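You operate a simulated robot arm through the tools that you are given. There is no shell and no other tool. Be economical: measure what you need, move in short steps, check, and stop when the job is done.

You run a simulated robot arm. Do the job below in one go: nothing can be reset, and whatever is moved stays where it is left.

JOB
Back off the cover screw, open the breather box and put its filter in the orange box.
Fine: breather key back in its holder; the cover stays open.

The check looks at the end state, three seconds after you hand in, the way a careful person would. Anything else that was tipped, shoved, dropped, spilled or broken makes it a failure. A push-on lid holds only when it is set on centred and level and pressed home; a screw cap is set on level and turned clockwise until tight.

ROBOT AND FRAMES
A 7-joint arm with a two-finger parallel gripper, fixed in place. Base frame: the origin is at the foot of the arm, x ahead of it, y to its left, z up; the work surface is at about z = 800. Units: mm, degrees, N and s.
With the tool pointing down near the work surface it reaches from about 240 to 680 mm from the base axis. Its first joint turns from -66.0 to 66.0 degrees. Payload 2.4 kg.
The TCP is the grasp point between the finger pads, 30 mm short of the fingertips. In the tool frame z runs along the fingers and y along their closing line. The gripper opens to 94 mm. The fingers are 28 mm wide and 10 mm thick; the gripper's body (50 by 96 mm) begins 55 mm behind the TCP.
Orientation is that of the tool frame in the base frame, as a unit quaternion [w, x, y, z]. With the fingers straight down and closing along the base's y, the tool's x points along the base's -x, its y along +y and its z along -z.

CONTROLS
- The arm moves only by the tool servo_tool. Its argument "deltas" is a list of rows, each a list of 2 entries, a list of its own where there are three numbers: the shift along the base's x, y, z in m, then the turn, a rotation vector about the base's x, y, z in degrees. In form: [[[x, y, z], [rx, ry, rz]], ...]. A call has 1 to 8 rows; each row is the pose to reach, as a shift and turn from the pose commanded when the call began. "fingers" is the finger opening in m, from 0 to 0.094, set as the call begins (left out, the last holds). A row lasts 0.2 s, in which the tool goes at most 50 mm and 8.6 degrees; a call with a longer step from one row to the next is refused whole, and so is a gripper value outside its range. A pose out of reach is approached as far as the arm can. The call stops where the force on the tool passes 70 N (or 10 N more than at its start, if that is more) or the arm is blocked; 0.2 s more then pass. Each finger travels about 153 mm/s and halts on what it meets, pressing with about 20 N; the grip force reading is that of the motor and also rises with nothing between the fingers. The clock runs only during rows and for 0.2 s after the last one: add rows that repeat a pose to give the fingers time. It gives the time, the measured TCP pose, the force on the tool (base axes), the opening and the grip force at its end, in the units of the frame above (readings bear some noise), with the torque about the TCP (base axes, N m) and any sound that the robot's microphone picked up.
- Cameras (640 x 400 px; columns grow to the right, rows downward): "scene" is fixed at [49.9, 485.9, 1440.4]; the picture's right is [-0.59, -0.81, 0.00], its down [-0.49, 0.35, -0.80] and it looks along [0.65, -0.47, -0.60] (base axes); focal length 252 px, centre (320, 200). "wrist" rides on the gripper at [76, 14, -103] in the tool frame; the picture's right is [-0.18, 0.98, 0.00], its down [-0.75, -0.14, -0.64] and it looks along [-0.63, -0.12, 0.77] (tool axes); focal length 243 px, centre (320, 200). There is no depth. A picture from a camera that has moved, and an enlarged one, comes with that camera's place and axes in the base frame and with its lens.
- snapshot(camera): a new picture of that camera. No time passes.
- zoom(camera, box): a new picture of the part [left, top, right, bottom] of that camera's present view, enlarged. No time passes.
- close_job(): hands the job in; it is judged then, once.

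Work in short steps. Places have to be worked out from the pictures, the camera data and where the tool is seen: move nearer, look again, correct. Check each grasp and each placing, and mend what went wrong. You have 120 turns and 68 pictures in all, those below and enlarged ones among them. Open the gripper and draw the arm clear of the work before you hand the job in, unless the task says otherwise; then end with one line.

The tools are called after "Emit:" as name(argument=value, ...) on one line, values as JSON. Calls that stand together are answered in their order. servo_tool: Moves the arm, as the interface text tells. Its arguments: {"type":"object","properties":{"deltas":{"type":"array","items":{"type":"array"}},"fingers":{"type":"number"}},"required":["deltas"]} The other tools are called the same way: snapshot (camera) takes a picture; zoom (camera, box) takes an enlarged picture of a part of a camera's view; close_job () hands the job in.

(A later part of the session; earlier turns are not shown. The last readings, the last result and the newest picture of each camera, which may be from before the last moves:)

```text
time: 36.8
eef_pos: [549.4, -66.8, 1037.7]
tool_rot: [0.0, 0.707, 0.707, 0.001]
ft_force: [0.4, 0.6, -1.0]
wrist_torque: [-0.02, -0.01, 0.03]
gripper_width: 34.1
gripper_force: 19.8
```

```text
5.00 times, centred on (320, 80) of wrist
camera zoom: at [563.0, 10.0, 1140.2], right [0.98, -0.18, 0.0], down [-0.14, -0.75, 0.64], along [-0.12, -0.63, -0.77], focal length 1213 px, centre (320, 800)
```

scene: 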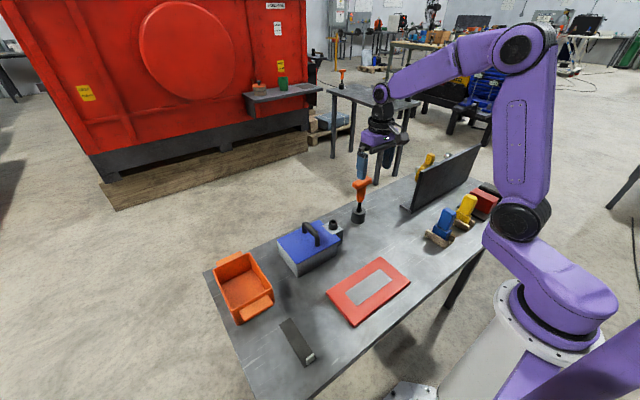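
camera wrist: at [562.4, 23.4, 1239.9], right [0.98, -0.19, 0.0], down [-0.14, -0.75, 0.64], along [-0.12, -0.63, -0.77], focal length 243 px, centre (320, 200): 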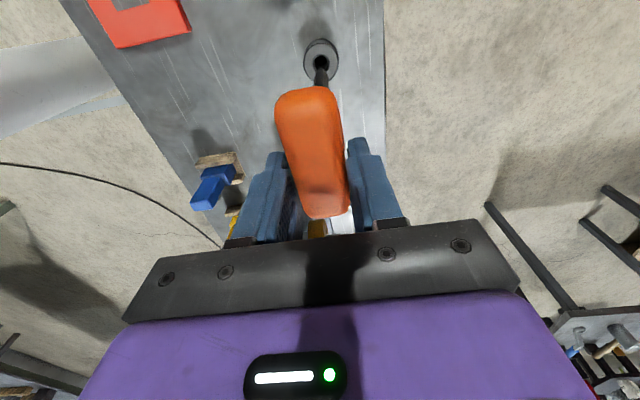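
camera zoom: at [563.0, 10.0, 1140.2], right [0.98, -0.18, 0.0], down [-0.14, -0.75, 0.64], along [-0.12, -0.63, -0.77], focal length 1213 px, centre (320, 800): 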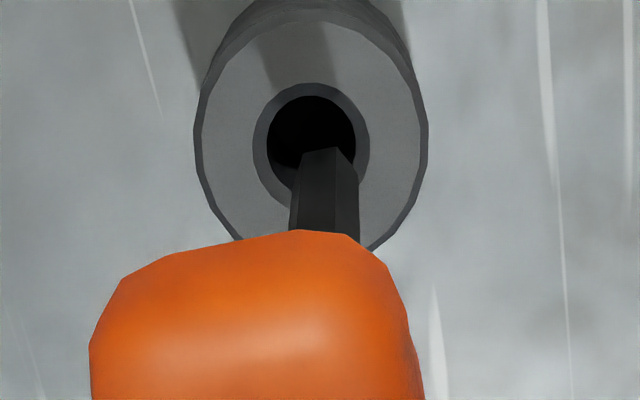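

The tip is about 3 mm off in +x and 3 mm in -y from the hole centre. I'm correcting that and lowering into the holder.

Emit:
servo_tool(deltas=[[[-0.003, 0.003, 0], [0, 0, 0]], [[-0.003, 0.003, -0.01], [0, 0, 0]], [[-0.003, 0.003, -0.02], [0, 0, 0]], [[-0.003, 0.003, -0.03], [0, 0, 0]], [[-0.003, 0.003, -0.04], [0, 0, 0]], [[-0.003, 0.003, -0.05], [0, 0, 0]]])

Emit:
zoom(camera="scene", box=[320, 150, 400, 230])

```text
time: 38.2
eef_pos: [546.4, -64.0, 987.5]
tool_rot: [0.0, 0.707, 0.707, 0.0]
ft_force: [-0.3, -0.3, -0.5]
wrist_torque: [0.0, 0.01, 0.0]
gripper_width: 34.1
gripper_force: 19.8
```

```text
5.00 times, centred on (360, 190) of scene
camera zoom: at [50.0, 485.9, 1440.4], right [-0.59, -0.81, 0.0], down [-0.49, 0.35, -0.8], along [0.65, -0.47, -0.6], focal length 1262 px, centre (120, 250)
```

zoom: 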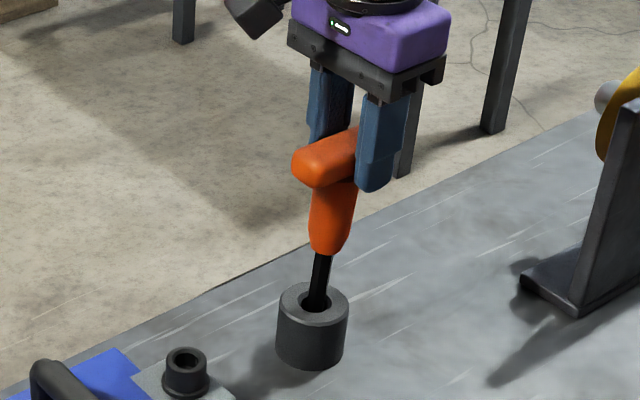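

The key is in the holder hole with no force. I'm lowering it until it touches bottom, then releasing.

Emit:
servo_tool(deltas=[[[0, 0, -0.005], [0, 0, 0]], [[0, 0, -0.008], [0, 0, 0]], [[0, 0, -0.011], [0, 0, 0]], [[0, 0, -0.014], [0, 0, 0]], [[0, 0, -0.017], [0, 0, 0]]])

Emit:
servo_tool(deltas=[[[0, 0, 0], [0, 0, 0]], [[0, 0, 0], [0, 0, 0]], [[0, 0, 0], [0, 0, 0]]], fingers=0.094)

Emit:
zoom(camera="scene", box=[320, 150, 400, 230])

Emit:
snapshot(camera="wrist")

```text
time: 39.4
eef_pos: [546.7, -63.4, 971.8]
tool_rot: [0.0, 0.707, 0.707, 0.0]
ft_force: [1.1, -0.9, 16.1]
wrist_torque: [-0.05, -0.18, -0.01]
gripper_width: 34.6
gripper_force: 19.6
```

```text
time: 40.2
eef_pos: [545.3, -63.4, 970.3]
tool_rot: [0.0, 0.707, 0.707, 0.0]
ft_force: [0.1, 0.2, 0.3]
wrist_torque: [0.02, 0.01, -0.03]
gripper_width: 93.9
gripper_force: 0.0
```

```text
5.00 times, centred on (360, 190) of scene
camera zoom: at [49.9, 485.9, 1440.4], right [-0.59, -0.81, 0.0], down [-0.49, 0.35, -0.8], along [0.65, -0.47, -0.6], focal length 1262 px, centre (120, 250)
```

zoom: 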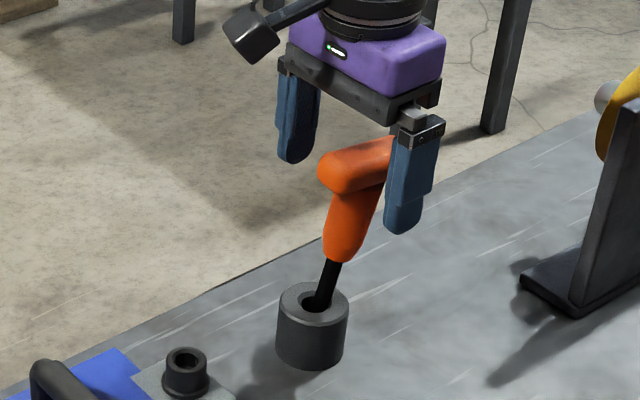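

```text
25 pictures are left
camera wrist: at [560.3, 13.0, 1072.8], right [0.98, -0.18, 0.0], down [-0.14, -0.75, 0.64], along [-0.12, -0.63, -0.77], focal length 243 px, centre (320, 200)
```

wrist: 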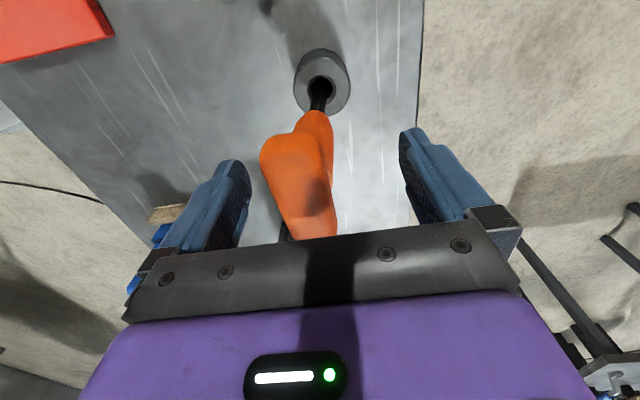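

The key leans in the loose holder, with the bar centre at about (532,-75,955). I'm regripping it there; afterwards I'll bring it upright by moving the TCP over the hole, since the pads let it pivot about x.

Emit:
servo_tool(deltas=[[[-0.005, -0.004, -0.005], [0, 0, 0]], [[-0.009, -0.009, -0.014], [0, 0, 0]], [[-0.009, -0.009, -0.014], [0, 0, 0]]])

Emit:
servo_tool(deltas=[[[0, 0, 0], [0, 0, 0]], [[0, 0, 0], [0, 0, 0]], [[0, 0, 0], [0, 0, 0]], [[0, 0, 0], [0, 0, 0]]], fingers=0.0)

Emit:
servo_tool(deltas=[[[0.003, 0.006, 0], [0, 0, 0]], [[0.006, 0.012, 0.002], [0, 0, 0]], [[0.009, 0.018, 0.003], [0, 0, 0]], [[0.012, 0.024, 0.004], [0, 0, 0]], [[0.0125, 0.026, 0.004], [0, 0, 0]]])

Emit:
zoom(camera="scene", box=[320, 150, 400, 230])

```text
time: 41.0
eef_pos: [537.4, -73.0, 956.0]
tool_rot: [0.0, 0.707, 0.707, 0.0]
ft_force: [-0.8, -0.3, -1.2]
wrist_torque: [0.01, 0.04, -0.02]
gripper_width: 94.2
gripper_force: 0.1
```

```text
time: 42.0
eef_pos: [538.7, -72.7, 956.7]
tool_rot: [0.002, 0.707, 0.707, 0.001]
ft_force: [10.3, -1.0, 1.5]
wrist_torque: [-0.07, -1.22, -0.2]
gripper_width: 35.5
gripper_force: 20.0
```

```text
time: 43.2
eef_pos: [550.0, -46.4, 960.1]
tool_rot: [-0.001, 0.707, 0.707, -0.001]
ft_force: [-0.9, -4.5, -1.8]
wrist_torque: [-0.6, 0.2, 0.05]
gripper_width: 34.4
gripper_force: 20.1
```

```text
5.00 times, centred on (360, 190) of scene
camera zoom: at [49.9, 485.8, 1440.5], right [-0.59, -0.81, 0.0], down [-0.49, 0.35, -0.8], along [0.65, -0.47, -0.6], focal length 1262 px, centre (120, 250)
```

zoom: 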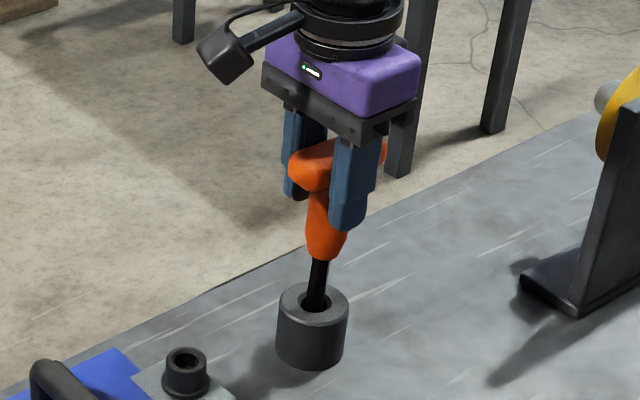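

The key is almost upright, with about 4° of lean left. I'm shifting 9 mm further in +y, then lifting and inspecting.

Emit:
servo_tool(deltas=[[[0, 0.004, 0], [0, 0, 0]], [[0, 0.008, 0], [0, 0, 0]], [[0, 0.009, 0], [0, 0, 0]], [[0, 0.005, 0.02], [0, 0, 0]], [[0, 0.002, 0.045], [0, 0, 0]], [[0, 0.002, 0.075], [0, 0, 0]], [[0, 0.002, 0.115], [0, 0, 0]], [[0, 0.002, 0.115], [0, 0, 0]]])

Emit:
zoom(camera="scene", box=[310, 100, 410, 220])

Emit:
zoom(camera="wrist", box=[240, 40, 400, 168])

```text
time: 45.0
eef_pos: [548.0, -43.9, 1075.0]
tool_rot: [0.0, 0.707, 0.707, 0.0]
ft_force: [0.3, 0.5, -0.7]
wrist_torque: [0.01, 0.0, 0.0]
gripper_width: 34.1
gripper_force: 19.8
```

```text
3.33 times, centred on (360, 160) of scene
camera zoom: at [50.0, 485.9, 1440.4], right [-0.59, -0.81, 0.0], down [-0.49, 0.35, -0.8], along [0.65, -0.47, -0.6], focal length 841 px, centre (187, 333)
```

zoom: 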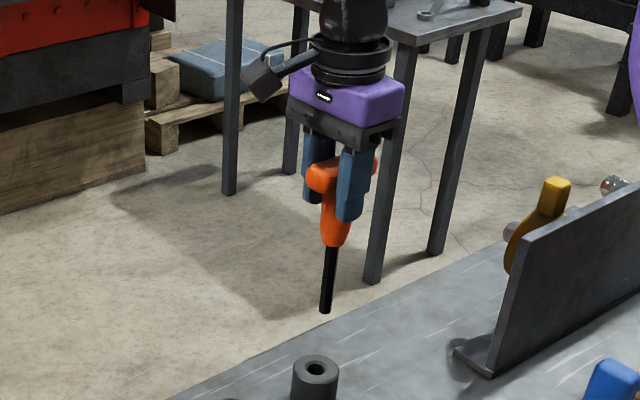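

```text
3.12 times, centred on (320, 104) of wrist
camera zoom: at [563.5, 32.9, 1177.8], right [0.98, -0.18, 0.0], down [-0.14, -0.75, 0.64], along [-0.12, -0.63, -0.77], focal length 758 px, centre (320, 500)
```

zoom: 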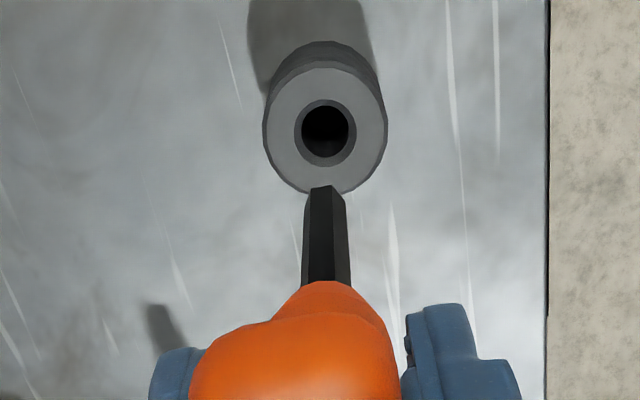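

The key is upright again, with its tip about (+1,-5.5,-148) from the TCP at yaw -90. From the socket orientation seen earlier the hexes align near yaw -119, so I'm moving over the screw at that yaw, allowing for the offset.

Emit:
servo_tool(deltas=[[[-0.005, 0.025, 0.005], [0, 0, -7]], [[-0.01, 0.055, 0.005], [0, 0, -14]], [[-0.016, 0.09, 0.005], [0, 0, -21]], [[-0.022, 0.12, 0.005], [0, 0, -29]], [[-0.0268, 0.1478, 0.005], [0, 0, -29]], [[-0.0268, 0.1478, 0.005], [0, 0, -29]]])

Emit:
zoom(camera="wrist", box=[280, 50, 360, 114])

Emit:
zoom(camera="scene", box=[310, 175, 370, 225])

```text
time: 46.4
eef_pos: [522.1, 103.0, 1081.7]
tool_rot: [0.0, 0.862, 0.506, -0.001]
ft_force: [-0.7, 0.1, -1.2]
wrist_torque: [0.01, 0.0, 0.02]
gripper_width: 34.1
gripper_force: 19.9
```

```text
6.25 times, centred on (320, 82) of wrist
camera zoom: at [571.5, 164.0, 1183.5], right [0.77, -0.64, 0.0], down [-0.49, -0.59, 0.64], along [-0.41, -0.49, -0.77], focal length 1516 px, centre (320, 938)
```

zoom: 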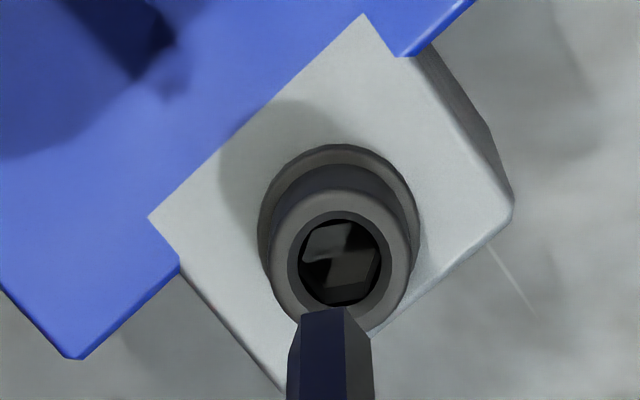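

```text
8.00 times, centred on (340, 200) of scene
camera zoom: at [49.9, 485.9, 1440.4], right [-0.59, -0.81, 0.0], down [-0.49, 0.35, -0.8], along [0.65, -0.47, -0.6], focal length 2018 px, centre (160, 200)
```

zoom: 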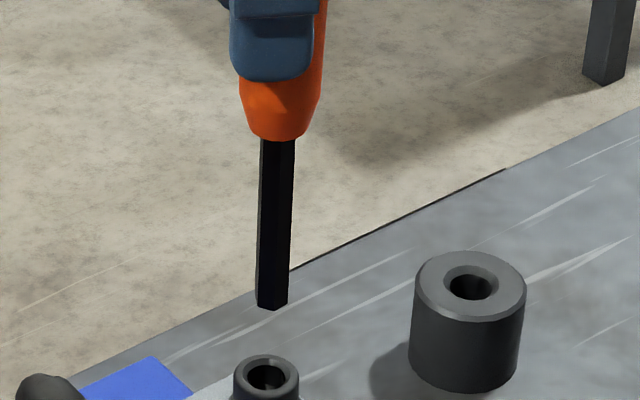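

The hexes are aligned, and the tip needs to shift about (+2.4,-0.6) mm. I'm applying that and descending into the socket.

Emit:
servo_tool(deltas=[[[0.0024, -0.0006, -0.01], [0, 0, 0]], [[0.0024, -0.0006, -0.025], [0, 0, 0]], [[0.0024, -0.0006, -0.035], [0, 0, 0]], [[0.0024, -0.0006, -0.042], [0, 0, 0]], [[0.0024, -0.0006, -0.047], [0, 0, 0]], [[0.0024, -0.0006, -0.051], [0, 0, 0]], [[0.0024, -0.0006, -0.054], [0, 0, 0]]])

Emit:
zoom(camera="scene", box=[310, 185, 370, 235])

```text
time: 48.0
eef_pos: [525.6, 102.7, 1026.4]
tool_rot: [0.001, 0.862, 0.508, 0.001]
ft_force: [-2.2, 1.6, 16.8]
wrist_torque: [0.1, 0.17, -0.03]
gripper_width: 34.5
gripper_force: 20.3
```

```text
8.00 times, centred on (340, 210) of scene
camera zoom: at [49.6, 485.9, 1440.5], right [-0.59, -0.81, 0.0], down [-0.49, 0.35, -0.8], along [0.65, -0.47, -0.6], focal length 2018 px, centre (160, 120)
```

zoom: 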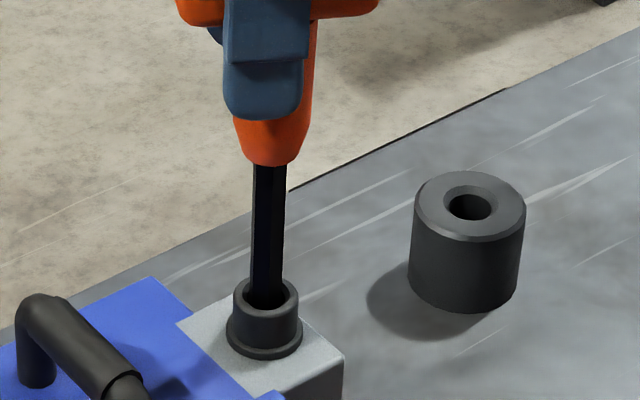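

It's seated at 17 N, at the same depth as before. I'm turning counterclockwise with the TCP orbiting to compensate for the grip offset.

Emit:
servo_tool(deltas=[[[-0.0006, 0.0005, 0.001], [0, 0, 8]], [[-0.0013, 0.0009, 0.001], [0, 0, 16]], [[-0.002, 0.0012, 0.001], [0, 0, 24]], [[-0.0028, 0.0014, 0.001], [0, 0, 32]], [[-0.0036, 0.0015, 0.001], [0, 0, 40]], [[-0.0044, 0.0014, 0.001], [0, 0, 48]], [[-0.0051, 0.0013, 0.001], [0, 0, 56]], [[-0.0059, 0.0011, 0.001], [0, 0, 64]]])

```text
time: 49.8
eef_pos: [518.6, 108.9, 1027.1]
tool_rot: [-0.002, 0.464, 0.886, 0.002]
ft_force: [-3.4, 17.7, 3.1]
wrist_torque: [0.8, -0.03, -2.96]
gripper_width: 66.7
gripper_force: 20.2
```

The fingers were forced open to 67 mm with 3 N·m resisting: the key met a hard stop or jammed. I'm looking before going on.

Emit:
zoom(camera="scene", box=[290, 120, 390, 240])

Emit:
snapshot(camera="wrist")

```text
3.33 times, centred on (340, 180) of scene
camera zoom: at [49.8, 486.4, 1440.3], right [-0.59, -0.81, 0.0], down [-0.49, 0.35, -0.8], along [0.65, -0.47, -0.6], focal length 841 px, centre (253, 267)
```

zoom: 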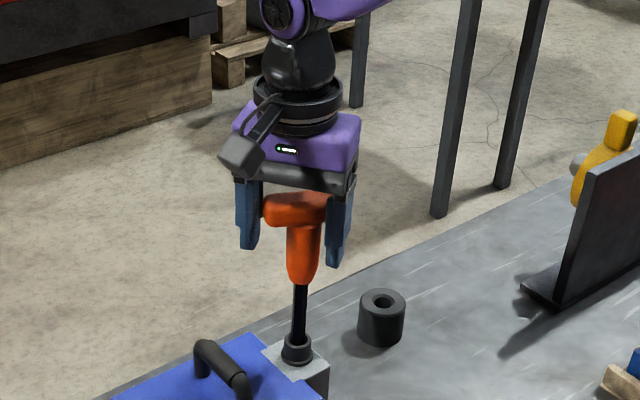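

```text
17 pictures are left
camera wrist: at [486.6, 179.1, 1130.0], right [0.91, 0.41, 0.0], down [0.31, -0.7, 0.64], along [0.26, -0.58, -0.77], focal length 243 px, centre (320, 200)
```

wrist: 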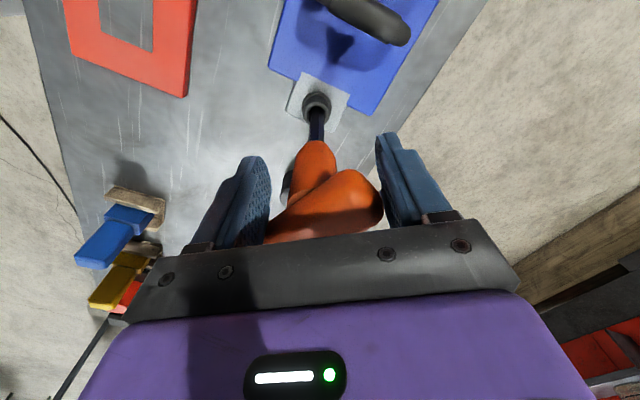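

The gripper turned but the key did not, so the screw, which turned freely before, is now at a stop and is presumably fully backed off. I'm reversing the gripper by the same 64° so the fingers close flat on the bar again.

Emit:
servo_tool(deltas=[[[0.0008, 0.0002, 0], [0, 0, -8]], [[0.0015, 0.0003, 0], [0, 0, -16]], [[0.0023, 0.0004, 0], [0, 0, -24]], [[0.0031, 0.0003, 0], [0, 0, -32]], [[0.0039, 0.0001, 0], [0, 0, -40]], [[0.0046, -0.0002, 0], [0, 0, -48]], [[0.0053, -0.0006, 0], [0, 0, -56]], [[0.0059, -0.0011, 0], [0, 0, -64]]])

```text
time: 51.6
eef_pos: [529.1, 101.4, 1028.2]
tool_rot: [0.003, 0.863, 0.505, 0.005]
ft_force: [26.4, 13.8, 2.4]
wrist_torque: [0.2, 0.04, 0.1]
gripper_width: 50.1
gripper_force: 20.2
```

The width is 50 mm with 26 N sideways, so the bar is not flat in the pads yet. I'm looking.

Emit:
snapshot(camera="wrist")

```text
16 pictures are left
camera wrist: at [576.5, 161.7, 1130.9], right [0.77, -0.64, 0.01], down [-0.5, -0.59, 0.64], along [-0.4, -0.49, -0.77], focal length 243 px, centre (320, 200)
```

wrist: 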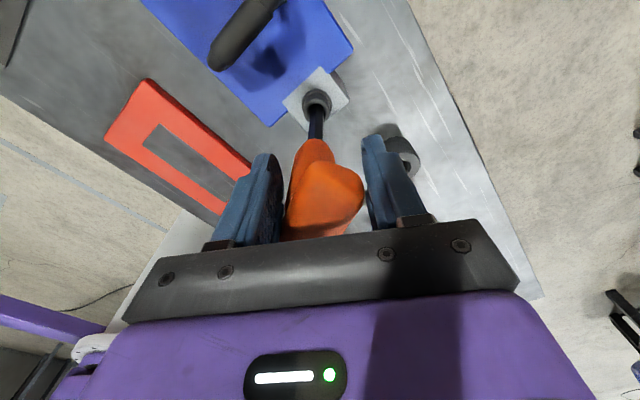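

Reversing dragged the key about 35° back clockwise, so the bar sits skewed in the fingers. I'm easing the fingers to 80 mm with the key still caged, centring on the screw axis, turning the gripper -35° to match the bar, then closing.

Emit:
servo_tool(deltas=[[[-0.001, -0.001, 0], [0, 0, 0]], [[-0.003, -0.0025, 0], [0, 0, 0]], [[-0.003, -0.0025, 0], [0, 0, -8]], [[-0.003, -0.0025, 0], [0, 0, -16]], [[-0.003, -0.0025, 0], [0, 0, -24]], [[-0.003, -0.0025, 0], [0, 0, -32]], [[-0.003, -0.0025, 0], [0, 0, -35]]], fingers=0.08)

Emit:
snapshot(camera="wrist")

```text
time: 53.2
eef_pos: [523.9, 99.7, 1026.2]
tool_rot: [-0.001, 0.975, 0.223, 0.0]
ft_force: [2.7, -2.5, -1.7]
wrist_torque: [0.06, 0.01, -0.02]
gripper_width: 82.2
gripper_force: 2.2
```

```text
15 pictures are left
camera wrist: at [596.9, 120.4, 1129.9], right [0.26, -0.96, 0.0], down [-0.74, -0.2, 0.64], along [-0.62, -0.17, -0.77], focal length 243 px, centre (320, 200)
```

wrist: 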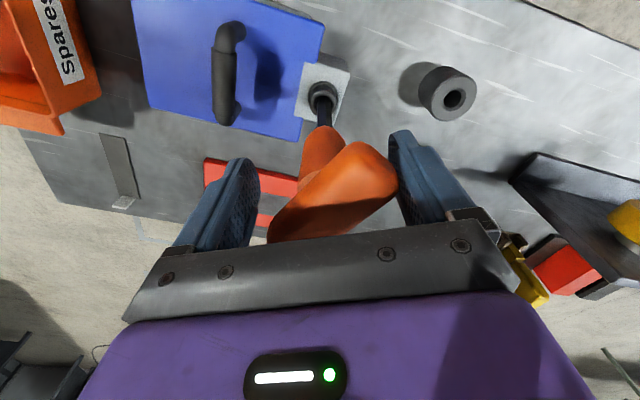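

The bar is now at about -33° in the world, centred near (517,94): the fingers dragged the key clockwise. The CCW stop was at a bar angle of -119° (equal to 61°). I'm opening fully, lifting clear, turning the gripper to yaw -33 to match, and then regripping.

Emit:
servo_tool(deltas=[[[0, 0, 0], [0, 0, 0]], [[0, 0, 0.015], [0, 0, 0]], [[0, 0, 0.04], [0, 0, 0]], [[0, 0, 0.07], [0, 0, 0]], [[-0.003, -0.002, 0.07], [0, 0, 8.5]], [[-0.006, -0.005, 0.07], [0, 0, 17]], [[-0.006, -0.005, 0.07], [0, 0, 25.5]], [[-0.006, -0.005, 0.07], [0, 0, 34]]], fingers=0.094)

Emit:
servo_tool(deltas=[[[0, 0, 0], [0, 0, 8.5]], [[0, 0, 0], [0, 0, 17]], [[0, 0, 0], [0, 0, 25.5]], [[0, 0, 0], [0, 0, 34]], [[0, 0, 0], [0, 0, 42.5]], [[0, 0, 0], [0, 0, 51]], [[0, 0, 0], [0, 0, 59.5]], [[0, 0, 0], [0, 0, 68]]])

Emit:
servo_tool(deltas=[[[0, 0, 0], [0, 0, 8.5]], [[0, 0, 0], [0, 0, 17]], [[0, 0, 0], [0, 0, 19]], [[0, 0, 0], [0, 0, 19]]])

Emit:
snapshot(camera="wrist")

```text
time: 55.0
eef_pos: [515.7, 95.9, 1096.4]
tool_rot: [-0.001, 0.865, 0.501, 0.0]
ft_force: [0.4, 0.2, 0.7]
wrist_torque: [-0.02, 0.05, -0.03]
gripper_width: 94.0
gripper_force: 0.0
```

```text
time: 56.8
eef_pos: [517.0, 95.0, 1096.9]
tool_rot: [0.001, 0.437, 0.899, 0.0]
ft_force: [0.9, -0.5, 1.1]
wrist_torque: [0.01, 0.03, -0.03]
gripper_width: 94.0
gripper_force: 0.1
```

```text
time: 57.8
eef_pos: [516.5, 95.6, 1096.9]
tool_rot: [-0.001, 0.284, 0.959, 0.0]
ft_force: [-0.6, -0.1, -0.9]
wrist_torque: [0.03, -0.04, -0.02]
gripper_width: 93.8
gripper_force: 0.0
```

```text
14 pictures are left
camera wrist: at [459.7, 148.9, 1199.7], right [0.69, 0.72, 0.0], down [0.56, -0.53, 0.64], along [0.47, -0.44, -0.77], focal length 243 px, centre (320, 200)
```

wrist: 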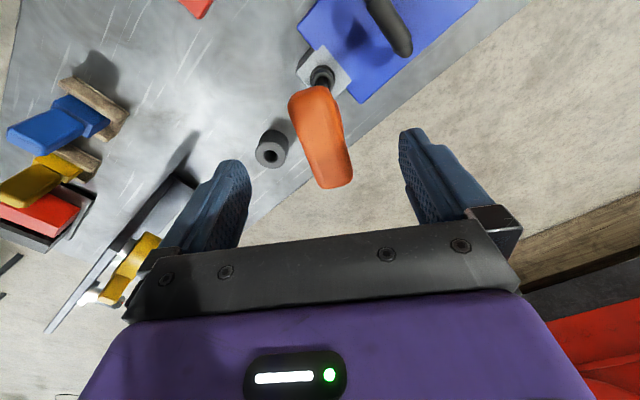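

The bar is aligned with the fingers, centred near (518,99). I'm descending and regripping.

Emit:
servo_tool(deltas=[[[0.0015, 0.0035, -0.01], [0, 0, 5]], [[0.0015, 0.0035, -0.035], [0, 0, 5]], [[0.0015, 0.0035, -0.055], [0, 0, 5]], [[0.0015, 0.0035, -0.068], [0, 0, 5]], [[0.0015, 0.0035, -0.068], [0, 0, 5]]])

Emit:
servo_tool(deltas=[[[0, 0, 0], [0, 0, 0]], [[0, 0, 0], [0, 0, 0]], [[0, 0, 0], [0, 0, 0]], [[0, 0, 0], [0, 0, 0]]], fingers=0.0)

```text
time: 59.0
eef_pos: [517.3, 97.9, 1029.1]
tool_rot: [0.0, 0.242, 0.97, 0.0]
ft_force: [1.0, 0.3, -0.5]
wrist_torque: [0.0, -0.03, 0.01]
gripper_width: 94.1
gripper_force: 0.1
```

```text
time: 60.0
eef_pos: [518.3, 97.5, 1029.4]
tool_rot: [-0.001, 0.242, 0.97, -0.001]
ft_force: [-5.4, -5.3, 2.4]
wrist_torque: [-0.16, 0.33, -0.05]
gripper_width: 34.2
gripper_force: 20.0
```

Gripped flat at 34 mm. I'm turning counterclockwise 56° while centring on the screw axis, and watching the width and torque.

Emit:
servo_tool(deltas=[[[0.001, 0.0003, 0], [0, 0, 8]], [[0.0015, 0.0005, 0], [0, 0, 16]], [[0.002, 0.0005, 0], [0, 0, 24]], [[0.002, 0.0005, 0], [0, 0, 32]], [[0.002, 0.0005, 0], [0, 0, 40]], [[0.002, 0.0005, 0], [0, 0, 48]], [[0.002, 0.0005, 0], [0, 0, 56]]])

```text
time: 61.6
eef_pos: [519.9, 98.4, 1029.8]
tool_rot: [0.0, -0.243, 0.97, 0.0]
ft_force: [-7.8, -16.6, 1.2]
wrist_torque: [-0.36, -0.11, -0.04]
gripper_width: 34.5
gripper_force: 20.2
```

Turning freely (yaw 28°, width 34.5). There is some -y side load, so I'm shifting 2 mm and turning 24° more.

Emit:
servo_tool(deltas=[[[-0.0005, -0.002, 0], [0, 0, 6]], [[-0.0005, -0.002, 0], [0, 0, 12]], [[-0.0005, -0.002, 0], [0, 0, 18]], [[-0.0005, -0.002, 0], [0, 0, 24]]])

```text
time: 62.6
eef_pos: [519.1, 96.4, 1029.9]
tool_rot: [0.002, -0.439, 0.898, 0.001]
ft_force: [0.7, -13.6, -3.1]
wrist_torque: [0.24, -0.51, 0.0]
gripper_width: 34.2
gripper_force: 19.8
```

Yaw is 52°, still flat in the grip with no torque about z. I'm continuing toward the earlier stop at about 61° and slightly past it, to see if it goes on.

Emit:
servo_tool(deltas=[[[0, -0.0015, 0], [0, 0, 6]], [[0, -0.0015, 0], [0, 0, 12]], [[0, -0.0015, 0], [0, 0, 18]]])

```text
time: 63.4
eef_pos: [519.3, 96.6, 1028.8]
tool_rot: [0.001, -0.573, 0.819, 0.001]
ft_force: [4.7, -5.5, -1.0]
wrist_torque: [0.15, -0.17, -0.78]
gripper_width: 37.2
gripper_force: 20.5
```

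The stop is confirmed at the same place (torque -0.78 N·m, fingers widening), so the screw is fully backed off. I'm relaxing 7° and lifting the key out.

Emit:
servo_tool(deltas=[[[0, 0, 0], [0, 0, -7]], [[0, 0, 0.006], [0, 0, -7]], [[0, 0, 0.02], [0, 0, -7]], [[0, 0, 0.04], [0, 0, -7]], [[0, 0, 0.07], [0, 0, -7]], [[0, 0, 0.07], [0, 0, -7]]])

Emit:
snapshot(camera="wrist")

```text
time: 64.8
eef_pos: [519.6, 97.0, 1099.6]
tool_rot: [0.0, -0.522, 0.853, 0.0]
ft_force: [0.0, 0.8, -1.3]
wrist_torque: [0.03, -0.01, -0.02]
gripper_width: 34.2
gripper_force: 19.8
```

```text
13 pictures are left
camera wrist: at [472.7, 35.2, 1202.1], right [-0.79, 0.61, 0.0], down [0.47, 0.61, 0.64], along [0.39, 0.51, -0.77], focal length 243 px, centre (320, 200)
```

wrist: 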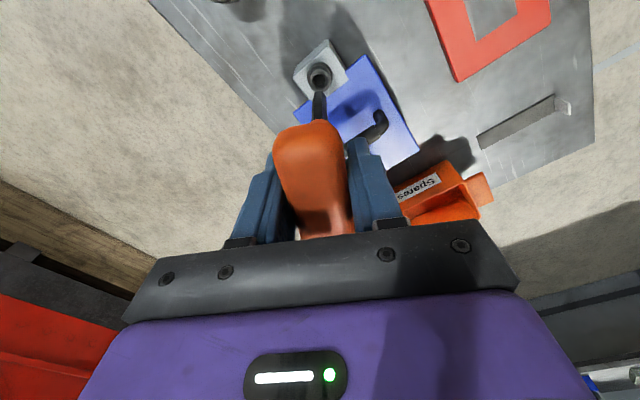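

The key is out and hangs upright with its tip about below the TCP. I'm taking it over the holder at (549.5,-47.5) and lowering to about 30 mm above.

Emit:
servo_tool(deltas=[[[0.008, -0.04, 0], [0, 0, 0]], [[0.016, -0.08, 0], [0, 0, 0]], [[0.024, -0.12, 0], [0, 0, 0]], [[0.0299, -0.1445, 0], [0, 0, 0]], [[0.0299, -0.1445, -0.03], [0, 0, 0]], [[0.0299, -0.1445, -0.07], [0, 0, 0]], [[0.0299, -0.1445, -0.07], [0, 0, 0]]])

Emit:
zoom(camera="wrist", box=[280, 50, 360, 114])

Emit:
zoom(camera="scene", box=[320, 150, 400, 230])

```text
time: 66.4
eef_pos: [548.6, -48.4, 1028.0]
tool_rot: [0.0, -0.523, 0.852, 0.0]
ft_force: [-0.5, -0.5, -0.9]
wrist_torque: [0.03, -0.01, 0.0]
gripper_width: 34.1
gripper_force: 19.6
```

```text
6.25 times, centred on (320, 82) of wrist
camera zoom: at [501.3, -109.8, 1131.2], right [-0.79, 0.61, 0.0], down [0.47, 0.61, 0.64], along [0.39, 0.51, -0.77], focal length 1516 px, centre (320, 938)
```

zoom: 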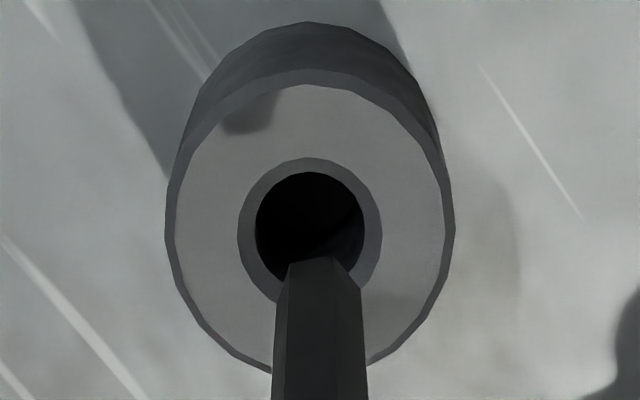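

```text
5.00 times, centred on (360, 190) of scene
camera zoom: at [50.0, 485.9, 1440.4], right [-0.59, -0.81, 0.0], down [-0.49, 0.35, -0.8], along [0.65, -0.47, -0.6], focal length 1262 px, centre (120, 250)
```

zoom: 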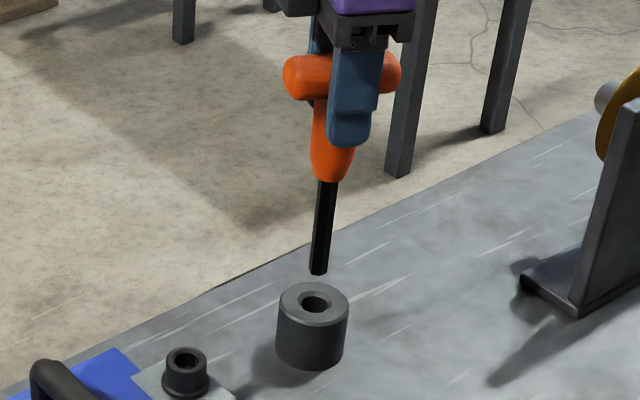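

The tip is about 2 mm off, so I'm correcting (+1.8,-1.0) and lowering into the hole.

Emit:
servo_tool(deltas=[[[0.0018, -0.001, -0.01], [0, 0, 0]], [[0.0018, -0.001, -0.02], [0, 0, 0]], [[0.0018, -0.001, -0.03], [0, 0, 0]], [[0.0018, -0.001, -0.04], [0, 0, 0]], [[0.0018, -0.001, -0.05], [0, 0, 0]], [[0.0018, -0.001, -0.06], [0, 0, 0]], [[0.0018, -0.001, -0.067], [0, 0, 0]], [[0.0018, -0.001, -0.07], [0, 0, 0]]])

```text
time: 68.2
eef_pos: [550.5, -49.3, 959.6]
tool_rot: [0.0, -0.522, 0.853, 0.0]
ft_force: [0.5, 0.5, -0.6]
wrist_torque: [0.02, 0.0, 0.02]
gripper_width: 34.0
gripper_force: 19.9
```

The key is down at z 959.6 with no force, so it is in the hole. I'm lowering the last few mm to contact, then opening slowly.

Emit:
servo_tool(deltas=[[[0, 0, -0.001], [0, 0, 0]], [[0, 0, -0.002], [0, 0, 0]], [[0, 0, -0.003], [0, 0, 0]], [[0, 0, -0.004], [0, 0, 0]]])

Emit:
servo_tool(deltas=[[[0, 0, 0], [0, 0, 0]], [[0, 0, 0], [0, 0, 0]]], fingers=0.04)

Emit:
servo_tool(deltas=[[[0, 0, 0], [0, 0, 0]], [[0, 0, 0], [0, 0, 0]], [[0, 0, 0.03], [0, 0, 0]], [[0, 0, 0.07], [0, 0, 0]], [[0, 0, 0.11], [0, 0, 0]]], fingers=0.094)

Emit:
snapshot(camera="scene")

```text
time: 69.2
eef_pos: [551.0, -49.1, 954.1]
tool_rot: [0.002, -0.523, 0.853, -0.001]
ft_force: [-0.2, 1.0, 16.9]
wrist_torque: [0.13, 0.05, -0.02]
gripper_width: 34.1
gripper_force: 20.1
```

```text
time: 69.8
eef_pos: [549.4, -50.1, 955.3]
tool_rot: [0.0, -0.523, 0.852, 0.001]
ft_force: [-0.2, -0.3, -0.5]
wrist_torque: [0.01, -0.02, 0.01]
gripper_width: 40.0
gripper_force: 0.0
```

```text
time: 71.0
eef_pos: [551.7, -49.7, 1066.0]
tool_rot: [-0.001, -0.523, 0.852, 0.0]
ft_force: [0.8, 0.5, -0.8]
wrist_torque: [-0.03, -0.02, -0.01]
gripper_width: 94.0
gripper_force: 0.0
```

```text
10 pictures are left
```

scene: 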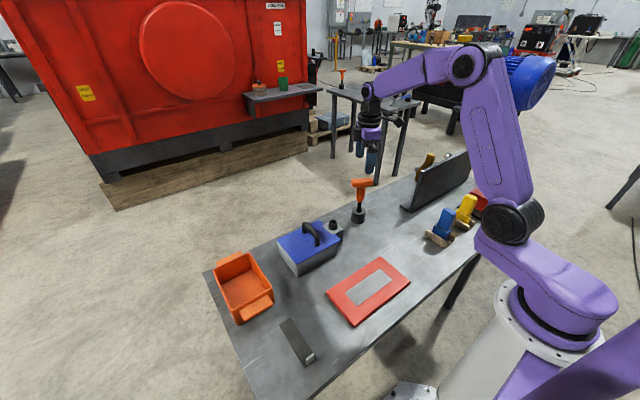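

The key stands upright in its holder. Now for the cover: from earlier views the handle bar runs along x from about 486 to 560, at y about 182, top z about 905. The lid spans y 111–262, so the hinge is presumably at the +y side. I'm moving above the handle at yaw 0.

Emit:
servo_tool(deltas=[[[-0.0035, 0.029, 0], [0, 0, -7.8]], [[-0.007, 0.058, 0], [0, 0, -15.7]], [[-0.0105, 0.087, -0.01], [0, 0, -23.6]], [[-0.014, 0.116, -0.02], [0, 0, -31.5]], [[-0.0175, 0.145, -0.03], [0, 0, -39.4]], [[-0.021, 0.174, -0.04], [0, 0, -47.3]], [[-0.0245, 0.203, -0.05], [0, 0, -55.2]], [[-0.028, 0.231, -0.06], [0, 0, -63]]])

Emit:
snapshot(camera="wrist")

```text
time: 72.8
eef_pos: [522.3, 181.8, 1005.2]
tool_rot: [0.0, 0.0, 1.0, 0.0]
ft_force: [0.1, 0.3, 0.1]
wrist_torque: [-0.01, 0.02, 0.02]
gripper_width: 94.0
gripper_force: 0.0
```

```text
9 pictures are left
camera wrist: at [445.9, 196.9, 1107.5], right [0.19, 0.98, 0.0], down [0.75, -0.14, 0.64], along [0.63, -0.12, -0.77], focal length 243 px, centre (320, 200)
```

wrist: 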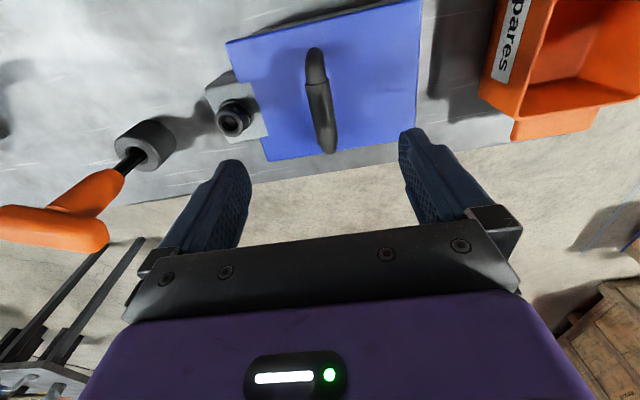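

The handle is centred near (514,186) and the lid spans y 113–270. I'm lowering with open fingers to TCP z about 908.

Emit:
servo_tool(deltas=[[[-0.008, 0.004, -0.02], [0, 0, 0]], [[-0.008, 0.004, -0.05], [0, 0, 0]], [[-0.008, 0.004, -0.08], [0, 0, 0]], [[-0.008, 0.004, -0.097], [0, 0, 0]], [[-0.008, 0.004, -0.097], [0, 0, 0]]])

Emit:
zoom(camera="scene", box=[260, 160, 380, 280])

```text
time: 74.0
eef_pos: [513.0, 185.5, 907.4]
tool_rot: [0.001, 0.0, 1.0, 0.0]
ft_force: [-0.3, 0.5, 0.5]
wrist_torque: [0.0, 0.01, 0.0]
gripper_width: 93.9
gripper_force: 0.1
```

```text
3.33 times, centred on (320, 220) of scene
camera zoom: at [49.9, 485.9, 1440.4], right [-0.59, -0.81, 0.0], down [-0.49, 0.35, -0.8], along [0.65, -0.47, -0.6], focal length 841 px, centre (320, 133)
```

zoom: 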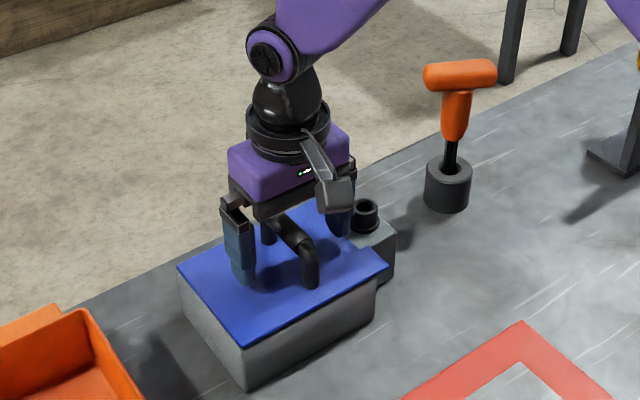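

The fingers straddle the handle with their tips just above the lid. Closing.

Emit:
servo_tool(deltas=[[[0, 0, -0.003], [0, 0, 0]], [[0, 0, -0.003], [0, 0, 0]], [[0, 0, -0.003], [0, 0, 0]], [[0, 0, -0.003], [0, 0, 0]]], fingers=0.0)

```text
time: 75.0
eef_pos: [514.4, 184.7, 905.6]
tool_rot: [0.0, 0.001, 1.0, -0.001]
ft_force: [-2.4, -4.1, 4.9]
wrist_torque: [-0.01, 0.22, 0.07]
gripper_width: 24.4
gripper_force: 44.7
```

The handle is gripped (24 mm). I'm opening along an arc about an assumed hinge at y≈270, z≈866, first 10° with the tool turning along, checking the force.

Emit:
servo_tool(deltas=[[[0, 0.0015, 0.0037], [-2.5, 0, 0]], [[0, 0.003, 0.0073], [-5, 0, 0]], [[0, 0.0047, 0.0107], [-7.5, 0, 0]], [[0, 0.0065, 0.0141], [-10, 0, 0]], [[0, 0.0065, 0.0141], [-10, 0, 0]]])

Emit:
zoom(camera="scene", box=[260, 160, 380, 280])

```text
time: 76.2
eef_pos: [513.7, 194.0, 918.9]
tool_rot: [0.0, 0.0, 0.996, -0.087]
ft_force: [-6.1, 3.2, -2.0]
wrist_torque: [0.18, 0.05, -0.14]
gripper_width: 23.9
gripper_force: 45.3
```

```text
3.33 times, centred on (320, 220) of scene
camera zoom: at [49.8, 486.0, 1440.4], right [-0.59, -0.81, 0.0], down [-0.49, 0.35, -0.8], along [0.65, -0.47, -0.6], focal length 841 px, centre (320, 133)
```

zoom: 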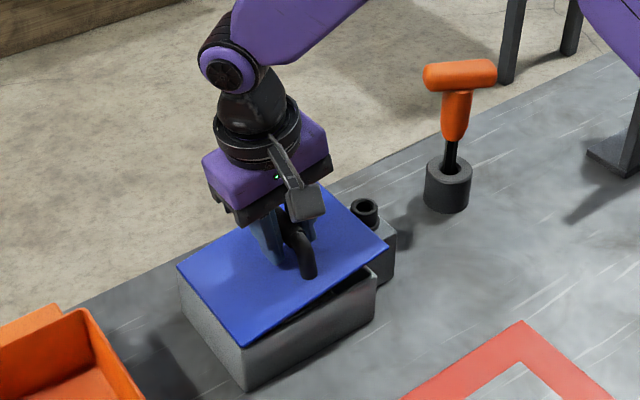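

The cover is free and hinges at the +y side with low forces. I'm continuing the arc to about 42°, the tool turning along.

Emit:
servo_tool(deltas=[[[0, 0.004, 0.0052], [-4, 0, 0]], [[0, 0.0082, 0.0102], [-8, 0, 0]], [[0, 0.0128, 0.0149], [-12, 0, 0]], [[0, 0.0177, 0.0192], [-16, 0, 0]], [[0, 0.0229, 0.0232], [-20, 0, 0]], [[0, 0.0283, 0.0268], [-24, 0, 0]], [[0, 0.034, 0.03], [-28, 0, 0]], [[0, 0.04, 0.0328], [-32, 0, 0]]])

```text
time: 78.0
eef_pos: [514.7, 230.6, 951.2]
tool_rot: [0.0, 0.001, 0.933, -0.359]
ft_force: [-15.6, -3.0, 6.9]
wrist_torque: [0.21, 0.55, -0.49]
gripper_width: 24.3
gripper_force: 45.2
```

Forces are fine. I'm continuing to about 74°, with the tool tilting less so the bar rolls in the pads.

Emit:
servo_tool(deltas=[[[-0.001, 0.006, 0.0024], [-3, 0, 0]], [[-0.001, 0.0123, 0.0043], [-6, 0, 0]], [[-0.001, 0.0187, 0.0058], [-9, 0, 0]], [[-0.001, 0.0251, 0.0069], [-12, 0, 0]], [[-0.001, 0.0317, 0.0075], [-14, 0, 0]], [[-0.001, 0.0382, 0.0077], [-16, 0, 0]], [[-0.001, 0.0447, 0.0073], [-18, 0, 0]], [[-0.001, 0.0512, 0.0066], [-20, 0, 0]]])

```text
time: 79.8
eef_pos: [513.8, 283.2, 962.5]
tool_rot: [0.004, 0.002, 0.857, -0.515]
ft_force: [6.5, 1.1, 39.2]
wrist_torque: [-0.11, 0.49, -0.26]
gripper_width: 24.4
gripper_force: 44.9
```

There is a 39 N upward load, so my arc is slightly low. I'm raising 4 mm and continuing past vertical in small steps.

Emit:
servo_tool(deltas=[[[0, 0, 0.004], [-3, 0, 0]], [[0, 0.0065, 0.003], [-8, 0, 0]], [[0, 0.0128, 0.0012], [-12, 0, 0]], [[0, 0.019, -0.001], [-16, 0, 0]], [[0, 0.025, -0.0034], [-20, 0, 0]]])

Emit:
snapshot(camera="scene")

```text
time: 80.5
eef_pos: [501.7, 268.2, 961.8]
tool_rot: [0.015, 0.0, 0.817, -0.577]
ft_force: [12.9, 1.9, -7.1]
wrist_torque: [0.27, 0.41, 0.73]
gripper_width: 24.3
gripper_force: 45.3
out of reach, approached as far as the arm can: row 2, 3
stopped in row 3: the force on the tool passed its limit at 84 N (the readings are from after the stop); the commanded pose is now the measured one
```

```text
6 pictures are left
```

scene: 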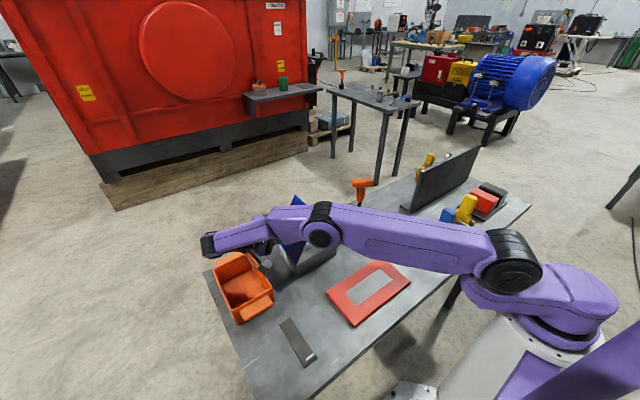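

The tool tilt of 70° ran out of reach; the lid is at roughly 65–70°. I'm un-tilting the tool by 28° in place, letting the bar roll in the pads, and bringing x back.

Emit:
servo_tool(deltas=[[[0.003, 0, 0.001], [6, 0, 0]], [[0.006, 0, 0.001], [12, 0, 0]], [[0.009, 0, 0.001], [18, 0, 0]], [[0.011, 0, 0.001], [24, 0, 0]], [[0.011, 0, 0.001], [28, 0, 0]], [[0.011, 0, 0.001], [28, 0, 0]]])

```text
time: 82.0
eef_pos: [506.6, 269.5, 964.6]
tool_rot: [0.007, 0.004, 0.931, -0.365]
ft_force: [-38.5, -2.0, 1.9]
wrist_torque: [-0.07, 0.57, 0.54]
gripper_width: 24.0
gripper_force: 44.7
```

The sideways load shows the grip simply slid along the bar, so I'm relaxing x by 5 mm and carrying the handle on over the top without more tilt.

Emit:
servo_tool(deltas=[[[-0.005, 0, 0], [0, 0, 0]], [[-0.006, 0.007, 0], [0, 0, 0]], [[-0.006, 0.014, -0.001], [0, 0, 0]], [[-0.006, 0.021, -0.0025], [0, 0, 0]], [[-0.006, 0.027, -0.004], [0, 0, 0]]])

```text
time: 83.2
eef_pos: [506.2, 296.4, 965.3]
tool_rot: [0.02, 0.006, 0.932, -0.362]
ft_force: [14.7, 4.6, 46.2]
wrist_torque: [-0.45, 1.6, -0.23]
gripper_width: 22.8
gripper_force: 45.0
```

Pressing down again (46 N), so the handle's path runs higher. I'm raising and continuing in +y gently.

Emit:
servo_tool(deltas=[[[0, 0, 0.005], [0, 0, 0]], [[0, 0.006, 0.0045], [0, 0, 0]], [[0, 0.012, 0.003], [0, 0, 0]], [[0, 0.018, 0.001], [0, 0, 0]]])

Emit:
zoom(camera="scene", box=[180, 160, 360, 320])

```text
time: 84.2
eef_pos: [505.7, 313.2, 962.7]
tool_rot: [0.018, 0.004, 0.931, -0.366]
ft_force: [31.0, 2.6, 18.8]
wrist_torque: [-0.35, 0.67, 0.71]
gripper_width: 21.8
gripper_force: 44.8
```

```text
2.50 times, centred on (270, 240) of scene
camera zoom: at [50.5, 485.8, 1440.5], right [-0.59, -0.81, 0.0], down [-0.49, 0.35, -0.8], along [0.65, -0.47, -0.6], focal length 631 px, centre (445, 100)
```

zoom: 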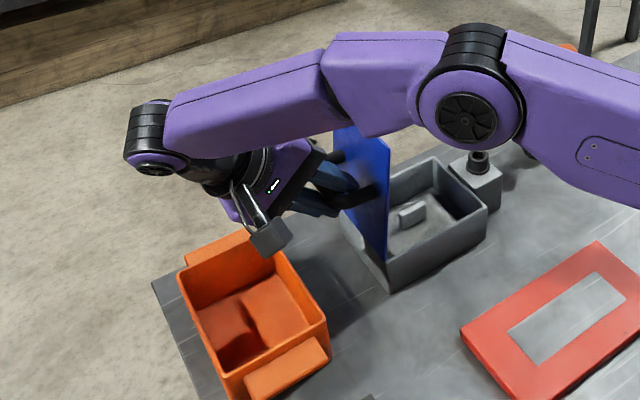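

The lid is about vertical and the box is open. I'm pushing another 15–20° past vertical so it stays open.

Emit:
servo_tool(deltas=[[[0.002, 0.005, 0], [0, 0, 0]], [[0.003, 0.011, -0.003], [0, 0, 0]], [[0.003, 0.017, -0.006], [0, 0, 0]], [[0.003, 0.022, -0.01], [0, 0, 0]]])

```text
time: 85.2
eef_pos: [507.7, 338.4, 952.4]
tool_rot: [0.014, 0.003, 0.932, -0.363]
ft_force: [14.6, 8.3, 23.4]
wrist_torque: [-0.67, 1.35, 0.59]
gripper_width: 19.6
gripper_force: 45.1
```

The lid should be around 100° now. I'm opening only slightly to 36 mm, so the inner finger doesn't push the lid back, and withdrawing along the tool axis.

Emit:
servo_tool(deltas=[[[0, 0, 0], [0, 0, 0]], [[0, 0, 0], [0, 0, 0]], [[0, 0.01, 0.0107], [0, 0, 0]], [[0, 0.02, 0.0215], [0, 0, 0]], [[0, 0.034, 0.0365], [0, 0, 0]], [[0, 0.048, 0.0515], [0, 0, 0]]], fingers=0.036)

Emit:
servo_tool(deltas=[[[0, 0, 0.03], [6, 0, 0]], [[0, 0, 0.07], [12, 0, 0]], [[0, 0, 0.11], [18, 0, 0]], [[0, 0, 0.15], [24, 0, 0]], [[0, -0.02, 0.17], [30, 0, 0]], [[0, -0.05, 0.18], [36, 0, 0]], [[0, -0.09, 0.18], [42, 0, 0]], [[0, -0.13, 0.18], [43, 0, 0]]])

Emit:
zoom(camera="scene", box=[190, 160, 370, 320])

```text
time: 86.5
eef_pos: [481.0, 369.8, 1002.9]
tool_rot: [0.012, 0.005, 0.931, -0.364]
ft_force: [0.8, -1.4, -0.2]
wrist_torque: [0.03, 0.08, -0.01]
gripper_width: 36.3
gripper_force: 0.1
out of reach, approached as far as the arm can: row 4, 5, 6
```

```text
time: 88.3
eef_pos: [480.8, 239.6, 1183.9]
tool_rot: [0.01, 0.009, 1.0, 0.004]
ft_force: [-0.2, 0.1, 0.6]
wrist_torque: [0.0, 0.01, 0.03]
gripper_width: 35.8
gripper_force: 0.0
```

```text
2.50 times, centred on (280, 240) of scene
camera zoom: at [49.9, 485.9, 1440.5], right [-0.59, -0.81, 0.0], down [-0.49, 0.35, -0.8], along [0.65, -0.47, -0.6], focal length 631 px, centre (420, 100)
```

zoom: 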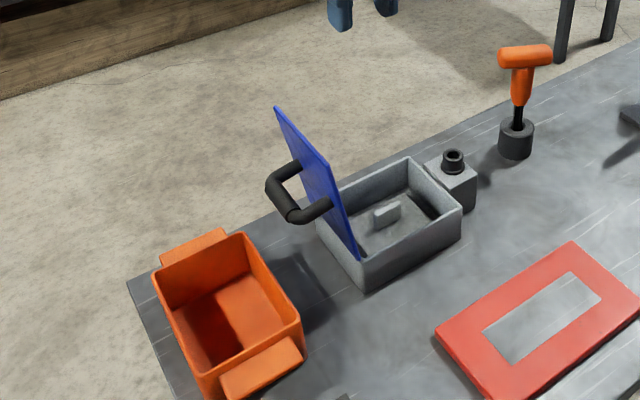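

The lid stays open past vertical. Inside is a filter with a pull tab, running along y near (528,195), z about 835. I'm going above it at yaw +90, so the camera stays on the side away from the lid, with the fingers at 60 mm.

Emit:
servo_tool(deltas=[[[0.008, -0.008, -0.005], [0, 0, 8.5]], [[0.016, -0.016, -0.01], [0, 0, 17]], [[0.024, -0.024, -0.015], [0, 0, 25.5]], [[0.032, -0.032, -0.02], [0, 0, 34]], [[0.04, -0.04, -0.025], [0, 0, 42.5]], [[0.045, -0.048, -0.03], [0, 0, 51]], [[0.045, -0.048, -0.04], [0, 0, 59.5]], [[0.045, -0.048, -0.05], [0, 0, 68]]], fingers=0.06)

Emit:
servo_tool(deltas=[[[0, 0, -0.02], [0, 0, 8]], [[0, 0, -0.05], [0, 0, 16]], [[0, 0, -0.08], [0, 0, 22]], [[0, 0, -0.11], [0, 0, 22]], [[0, 0, -0.13], [0, 0, 22]], [[0, 0, -0.13], [0, 0, 22]]])

Emit:
snapshot(camera="wrist")

```text
time: 90.2
eef_pos: [527.3, 193.7, 1133.8]
tool_rot: [0.007, -0.554, 0.833, 0.008]
ft_force: [-0.2, 0.5, -0.5]
wrist_torque: [0.01, 0.02, 0.02]
gripper_width: 60.2
gripper_force: 0.0
```

```text
time: 91.5
eef_pos: [526.6, 192.5, 1004.6]
tool_rot: [0.006, -0.701, 0.713, 0.01]
ft_force: [0.0, 0.3, -0.6]
wrist_torque: [-0.07, -0.01, 0.03]
gripper_width: 59.9
gripper_force: 0.1
```

```text
3 pictures are left
camera wrist: at [511.7, 114.4, 1104.3], right [-0.98, 0.2, 0.01], down [0.16, 0.74, 0.66], along [0.13, 0.64, -0.75], focal length 243 px, centre (320, 200)
```

wrist: 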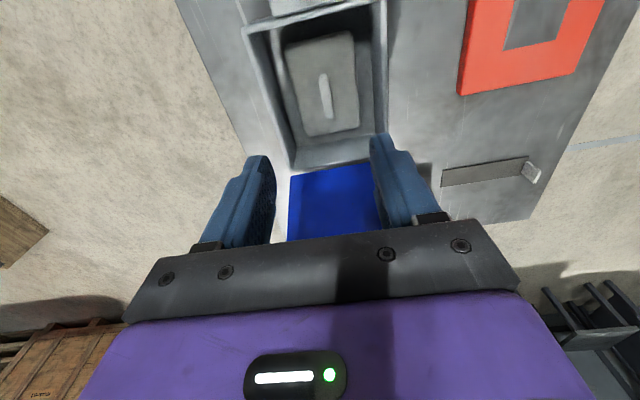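

The filter tab is centred near (522,198), running along y, top z about 850. I'm setting the opening to 40 mm and descending toward TCP z 874 before feeling for the filter top.

Emit:
servo_tool(deltas=[[[-0.0046, 0.0055, -0.02], [0, 0, 0]], [[-0.0046, 0.0055, -0.06], [0, 0, 0]], [[-0.0046, 0.0055, -0.09], [0, 0, 0]], [[-0.0046, 0.0055, -0.115], [0, 0, 0]], [[-0.0046, 0.0055, -0.13], [0, 0, 0]], [[-0.0046, 0.0055, -0.13], [0, 0, 0]]], fingers=0.04)

Emit:
servo_tool(deltas=[[[0, 0, -0.002], [0, 0, 0]], [[0, 0, -0.004], [0, 0, 0]], [[0, 0, -0.006], [0, 0, 0]]])

```text
time: 93.0
eef_pos: [522.5, 197.1, 872.3]
tool_rot: [0.006, -0.701, 0.713, 0.009]
ft_force: [0.6, -0.5, -0.1]
wrist_torque: [-0.02, 0.01, -0.02]
gripper_width: 39.9
gripper_force: 0.1
```

```text
time: 93.8
eef_pos: [522.3, 199.0, 866.2]
tool_rot: [0.005, -0.701, 0.714, 0.01]
ft_force: [-0.8, -0.3, -0.1]
wrist_torque: [-0.01, 0.04, 0.01]
gripper_width: 40.0
gripper_force: 0.1
```

No contact yet at TCP 867 (tips about 837). I'm feeling down further in 2 mm steps.

Emit:
servo_tool(deltas=[[[0, 0, -0.002], [0, 0, 0]], [[0, 0, -0.004], [0, 0, 0]], [[0, 0, -0.006], [0, 0, 0]]])

```text
time: 94.5
eef_pos: [522.0, 198.8, 861.7]
tool_rot: [0.006, -0.701, 0.713, 0.01]
ft_force: [0.5, -0.1, -0.9]
wrist_torque: [0.01, -0.02, 0.01]
gripper_width: 39.8
gripper_force: 0.0
```

Still free (tips about 831). I'm trying to close here and reading the width.

Emit:
servo_tool(deltas=[[[0, 0, 0], [0, 0, 0]], [[0, 0, 0], [0, 0, 0]], [[0, 0, 0], [0, 0, 0]]], fingers=0.0)

```text
time: 95.3
eef_pos: [522.4, 197.8, 861.3]
tool_rot: [0.006, -0.701, 0.713, 0.009]
ft_force: [0.7, 0.2, 0.0]
wrist_torque: [-0.02, -0.02, -0.02]
gripper_width: 9.4
gripper_force: 20.1
```

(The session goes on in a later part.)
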